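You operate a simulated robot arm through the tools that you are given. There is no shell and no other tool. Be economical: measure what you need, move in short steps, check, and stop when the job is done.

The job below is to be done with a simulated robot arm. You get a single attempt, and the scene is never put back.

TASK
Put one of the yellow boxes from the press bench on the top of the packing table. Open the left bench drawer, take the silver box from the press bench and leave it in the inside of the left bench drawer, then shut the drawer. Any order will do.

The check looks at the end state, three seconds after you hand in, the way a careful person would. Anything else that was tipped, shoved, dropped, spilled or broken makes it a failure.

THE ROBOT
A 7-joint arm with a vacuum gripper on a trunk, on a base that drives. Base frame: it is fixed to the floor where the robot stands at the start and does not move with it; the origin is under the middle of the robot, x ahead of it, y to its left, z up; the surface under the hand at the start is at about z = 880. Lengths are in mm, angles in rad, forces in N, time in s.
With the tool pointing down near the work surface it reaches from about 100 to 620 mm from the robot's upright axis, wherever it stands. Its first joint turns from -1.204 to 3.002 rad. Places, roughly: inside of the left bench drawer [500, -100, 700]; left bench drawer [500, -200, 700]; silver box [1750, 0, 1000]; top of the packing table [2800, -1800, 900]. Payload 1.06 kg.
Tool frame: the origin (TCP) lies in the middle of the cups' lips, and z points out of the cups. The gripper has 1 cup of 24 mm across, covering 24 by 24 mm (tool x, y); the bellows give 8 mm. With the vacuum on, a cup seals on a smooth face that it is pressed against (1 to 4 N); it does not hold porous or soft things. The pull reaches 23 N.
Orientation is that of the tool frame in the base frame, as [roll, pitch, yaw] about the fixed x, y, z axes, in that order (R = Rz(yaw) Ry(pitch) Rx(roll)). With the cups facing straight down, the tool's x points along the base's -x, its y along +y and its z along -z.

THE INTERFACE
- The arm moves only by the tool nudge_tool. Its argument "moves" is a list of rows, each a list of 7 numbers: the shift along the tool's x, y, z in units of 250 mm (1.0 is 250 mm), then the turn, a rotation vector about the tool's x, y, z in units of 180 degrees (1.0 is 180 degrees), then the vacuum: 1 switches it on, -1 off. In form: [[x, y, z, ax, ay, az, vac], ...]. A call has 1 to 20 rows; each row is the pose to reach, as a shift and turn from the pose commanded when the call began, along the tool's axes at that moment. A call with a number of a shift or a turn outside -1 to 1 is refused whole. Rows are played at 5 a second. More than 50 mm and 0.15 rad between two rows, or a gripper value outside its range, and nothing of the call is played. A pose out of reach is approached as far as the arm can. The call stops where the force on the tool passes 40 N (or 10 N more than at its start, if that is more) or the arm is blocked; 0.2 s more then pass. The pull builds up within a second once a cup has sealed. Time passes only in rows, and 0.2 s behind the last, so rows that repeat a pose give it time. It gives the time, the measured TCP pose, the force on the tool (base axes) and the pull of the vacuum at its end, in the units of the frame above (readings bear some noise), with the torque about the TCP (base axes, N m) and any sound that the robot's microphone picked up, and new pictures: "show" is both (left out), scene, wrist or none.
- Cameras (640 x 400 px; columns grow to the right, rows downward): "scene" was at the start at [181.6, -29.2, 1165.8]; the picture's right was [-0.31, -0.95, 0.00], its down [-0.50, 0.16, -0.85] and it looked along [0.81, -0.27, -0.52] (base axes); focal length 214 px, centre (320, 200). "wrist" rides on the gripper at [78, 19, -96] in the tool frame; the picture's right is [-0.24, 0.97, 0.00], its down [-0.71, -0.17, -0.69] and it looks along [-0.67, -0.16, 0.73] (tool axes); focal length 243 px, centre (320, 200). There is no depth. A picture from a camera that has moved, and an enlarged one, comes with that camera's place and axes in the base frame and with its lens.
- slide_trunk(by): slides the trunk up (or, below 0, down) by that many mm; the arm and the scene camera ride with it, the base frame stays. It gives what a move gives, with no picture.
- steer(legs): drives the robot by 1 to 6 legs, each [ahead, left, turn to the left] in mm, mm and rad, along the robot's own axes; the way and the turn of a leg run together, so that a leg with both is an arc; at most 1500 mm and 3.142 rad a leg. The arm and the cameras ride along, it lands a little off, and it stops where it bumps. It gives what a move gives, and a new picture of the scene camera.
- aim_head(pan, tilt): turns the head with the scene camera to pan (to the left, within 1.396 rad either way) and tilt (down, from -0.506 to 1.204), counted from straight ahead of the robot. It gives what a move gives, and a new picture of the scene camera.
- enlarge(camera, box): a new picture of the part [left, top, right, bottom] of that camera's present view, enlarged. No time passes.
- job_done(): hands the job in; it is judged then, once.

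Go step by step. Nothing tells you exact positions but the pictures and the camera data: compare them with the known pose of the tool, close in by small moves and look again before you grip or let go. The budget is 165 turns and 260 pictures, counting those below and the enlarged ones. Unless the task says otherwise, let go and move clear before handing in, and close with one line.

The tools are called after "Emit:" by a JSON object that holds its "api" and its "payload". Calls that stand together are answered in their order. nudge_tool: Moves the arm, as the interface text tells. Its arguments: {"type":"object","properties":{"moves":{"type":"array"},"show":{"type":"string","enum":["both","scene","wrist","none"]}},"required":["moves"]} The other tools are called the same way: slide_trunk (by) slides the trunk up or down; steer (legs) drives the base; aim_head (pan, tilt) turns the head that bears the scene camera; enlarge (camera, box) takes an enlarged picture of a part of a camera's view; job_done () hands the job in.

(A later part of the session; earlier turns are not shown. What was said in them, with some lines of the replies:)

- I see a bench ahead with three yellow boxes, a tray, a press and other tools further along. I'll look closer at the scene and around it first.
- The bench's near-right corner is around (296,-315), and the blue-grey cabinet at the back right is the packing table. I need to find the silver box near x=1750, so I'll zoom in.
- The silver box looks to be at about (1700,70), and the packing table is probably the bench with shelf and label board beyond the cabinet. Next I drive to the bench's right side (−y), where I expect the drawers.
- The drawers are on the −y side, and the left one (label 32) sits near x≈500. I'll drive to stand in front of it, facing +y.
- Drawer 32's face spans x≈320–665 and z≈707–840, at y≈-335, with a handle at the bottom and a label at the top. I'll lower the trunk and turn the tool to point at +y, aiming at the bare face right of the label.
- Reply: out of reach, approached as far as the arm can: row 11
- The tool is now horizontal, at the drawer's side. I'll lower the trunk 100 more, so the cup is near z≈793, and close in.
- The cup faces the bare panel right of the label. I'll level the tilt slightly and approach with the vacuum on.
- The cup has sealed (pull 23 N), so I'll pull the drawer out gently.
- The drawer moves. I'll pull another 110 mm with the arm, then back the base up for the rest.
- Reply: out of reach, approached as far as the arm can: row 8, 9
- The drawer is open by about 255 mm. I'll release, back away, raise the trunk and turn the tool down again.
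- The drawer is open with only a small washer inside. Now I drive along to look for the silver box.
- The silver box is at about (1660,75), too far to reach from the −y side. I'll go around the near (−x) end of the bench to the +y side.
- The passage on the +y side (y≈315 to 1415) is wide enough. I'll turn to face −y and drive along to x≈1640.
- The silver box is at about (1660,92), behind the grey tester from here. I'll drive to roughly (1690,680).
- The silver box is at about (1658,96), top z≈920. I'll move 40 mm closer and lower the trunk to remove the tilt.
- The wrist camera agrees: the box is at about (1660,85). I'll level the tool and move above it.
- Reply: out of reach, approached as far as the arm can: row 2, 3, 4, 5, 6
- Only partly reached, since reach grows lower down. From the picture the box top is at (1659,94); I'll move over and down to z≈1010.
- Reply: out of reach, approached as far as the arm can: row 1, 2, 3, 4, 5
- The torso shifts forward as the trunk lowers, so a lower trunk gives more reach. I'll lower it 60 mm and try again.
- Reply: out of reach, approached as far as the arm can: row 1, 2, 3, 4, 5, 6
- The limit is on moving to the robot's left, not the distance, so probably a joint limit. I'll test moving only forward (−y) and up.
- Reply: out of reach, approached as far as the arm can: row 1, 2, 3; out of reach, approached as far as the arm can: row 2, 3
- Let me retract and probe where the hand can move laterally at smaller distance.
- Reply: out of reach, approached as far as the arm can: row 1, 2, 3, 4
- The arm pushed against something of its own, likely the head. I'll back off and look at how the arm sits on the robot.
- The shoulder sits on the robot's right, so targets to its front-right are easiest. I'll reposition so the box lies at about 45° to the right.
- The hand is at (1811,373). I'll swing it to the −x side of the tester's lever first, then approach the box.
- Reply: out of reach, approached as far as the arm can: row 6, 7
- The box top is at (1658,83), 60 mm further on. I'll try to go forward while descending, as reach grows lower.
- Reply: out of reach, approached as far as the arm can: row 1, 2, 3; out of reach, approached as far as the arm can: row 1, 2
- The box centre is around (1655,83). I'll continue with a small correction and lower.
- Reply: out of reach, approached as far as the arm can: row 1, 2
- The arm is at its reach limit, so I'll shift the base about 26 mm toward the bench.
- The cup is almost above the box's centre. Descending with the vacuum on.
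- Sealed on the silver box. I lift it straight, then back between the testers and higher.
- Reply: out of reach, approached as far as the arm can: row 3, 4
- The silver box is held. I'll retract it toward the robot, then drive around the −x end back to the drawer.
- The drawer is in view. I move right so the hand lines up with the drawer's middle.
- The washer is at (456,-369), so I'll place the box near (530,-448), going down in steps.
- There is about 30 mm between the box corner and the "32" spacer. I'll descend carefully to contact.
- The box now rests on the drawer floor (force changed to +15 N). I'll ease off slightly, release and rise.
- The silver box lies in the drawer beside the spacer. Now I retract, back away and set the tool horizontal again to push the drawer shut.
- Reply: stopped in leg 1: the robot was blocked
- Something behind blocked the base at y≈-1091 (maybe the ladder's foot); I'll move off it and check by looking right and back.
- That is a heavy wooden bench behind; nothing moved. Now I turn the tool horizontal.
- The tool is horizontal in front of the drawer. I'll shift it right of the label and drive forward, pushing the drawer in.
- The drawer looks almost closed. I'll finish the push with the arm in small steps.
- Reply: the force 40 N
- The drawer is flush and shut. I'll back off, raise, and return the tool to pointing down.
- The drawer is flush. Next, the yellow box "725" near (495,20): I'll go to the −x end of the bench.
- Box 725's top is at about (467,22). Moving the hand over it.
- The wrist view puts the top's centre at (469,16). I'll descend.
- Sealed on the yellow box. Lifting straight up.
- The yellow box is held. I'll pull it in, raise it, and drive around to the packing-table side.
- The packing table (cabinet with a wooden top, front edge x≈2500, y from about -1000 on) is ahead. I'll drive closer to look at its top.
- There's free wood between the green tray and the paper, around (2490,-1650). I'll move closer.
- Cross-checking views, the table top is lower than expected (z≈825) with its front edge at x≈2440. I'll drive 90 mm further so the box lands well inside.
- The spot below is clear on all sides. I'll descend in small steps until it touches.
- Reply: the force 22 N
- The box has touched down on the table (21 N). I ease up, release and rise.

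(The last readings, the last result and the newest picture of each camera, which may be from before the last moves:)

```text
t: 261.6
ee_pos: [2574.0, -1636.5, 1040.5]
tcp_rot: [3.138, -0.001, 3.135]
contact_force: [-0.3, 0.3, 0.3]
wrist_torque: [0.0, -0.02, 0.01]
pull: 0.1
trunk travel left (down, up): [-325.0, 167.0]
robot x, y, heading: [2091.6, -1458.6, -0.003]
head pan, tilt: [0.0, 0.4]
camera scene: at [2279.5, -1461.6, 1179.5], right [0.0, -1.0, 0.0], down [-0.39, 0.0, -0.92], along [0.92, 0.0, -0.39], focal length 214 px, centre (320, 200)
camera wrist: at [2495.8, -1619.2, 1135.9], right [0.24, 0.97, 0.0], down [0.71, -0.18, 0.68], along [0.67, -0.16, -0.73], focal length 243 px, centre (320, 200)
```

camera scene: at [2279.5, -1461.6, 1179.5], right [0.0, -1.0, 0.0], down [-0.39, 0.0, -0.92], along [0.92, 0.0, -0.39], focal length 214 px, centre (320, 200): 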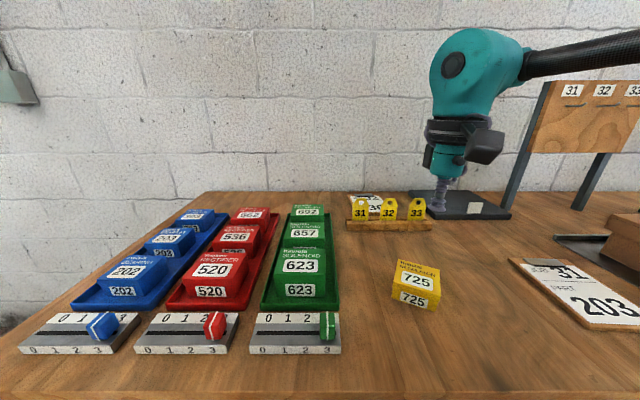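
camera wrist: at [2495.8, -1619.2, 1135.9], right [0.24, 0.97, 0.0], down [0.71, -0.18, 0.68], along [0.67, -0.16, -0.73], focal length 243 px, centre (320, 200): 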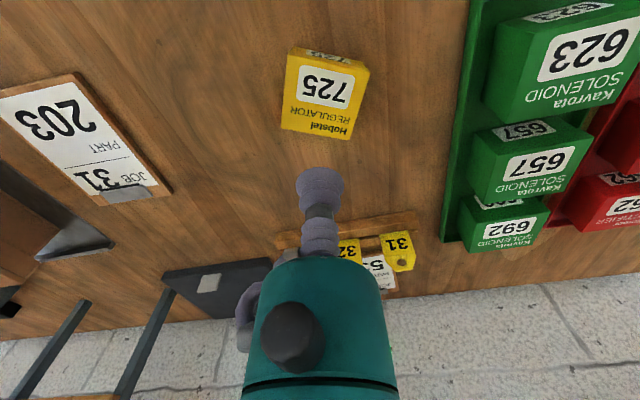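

The yellow box stands free on the packing table. I back away and check the bench, and the shelf side where the base had bumped, before handing in.

Emit:
{"api": "steer", "payload": {"legs": [[-500, 0, 0], [0, 0, 3.0]]}}

Emit:
{"api": "aim_head", "payload": {"pan": -0.5, "tilt": 0.3}}

```text
t: 271.4
ee_pos: [1149.3, -1198.3, 1040.6]
tcp_rot: [3.14, 0.001, -0.191]
contact_force: [-0.6, 0.2, -0.5]
wrist_torque: [0.03, -0.05, 0.0]
pull: 0.0
trunk travel left (down, up): [-325.0, 167.0]
robot x, y, heading: [1591.7, -1457.8, 2.96]
head pan, tilt: [0.0, 0.4]
camera scene: at [1407.1, -1426.8, 1179.5], right [0.18, 0.98, 0.0], down [0.38, -0.07, -0.92], along [-0.91, 0.17, -0.39], focal length 214 px, centre (320, 200)
```

scene: 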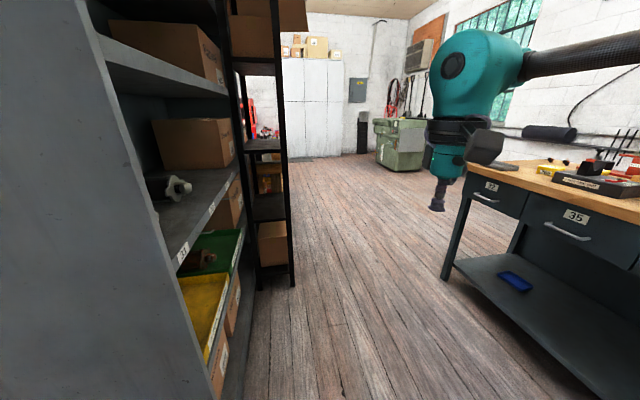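

```text
t: 272.4
ee_pos: [1148.3, -1198.2, 1040.6]
tcp_rot: [-3.141, 0.0, -0.191]
contact_force: [0.1, -0.5, -0.6]
wrist_torque: [0.02, 0.03, 0.0]
pull: 0.0
trunk travel left (down, up): [-325.0, 167.0]
robot x, y, heading: [1591.0, -1461.5, 2.957]
head pan, tilt: [-0.499, 0.3]
camera scene: at [1425.7, -1384.9, 1188.8], right [0.63, 0.78, 0.0], down [0.23, -0.19, -0.96], along [-0.74, 0.6, -0.3], focal length 214 px, centre (320, 200)
```

scene: 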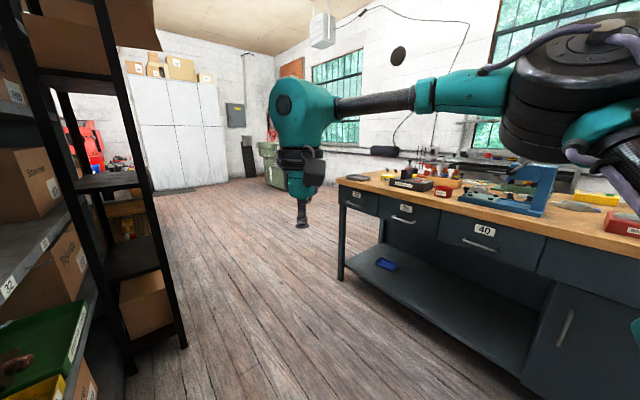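

All drawers are flush, the shelf and rack stand upright, and nothing looks disturbed. I'm handing in.

Emit:
{"api": "job_done", "payload": {}}

```text
The job is handed in.
```

The yellow "725" box is on top of the packing table, and the silver "M10" box is inside the left bench drawer (labelled 32), which is shut.
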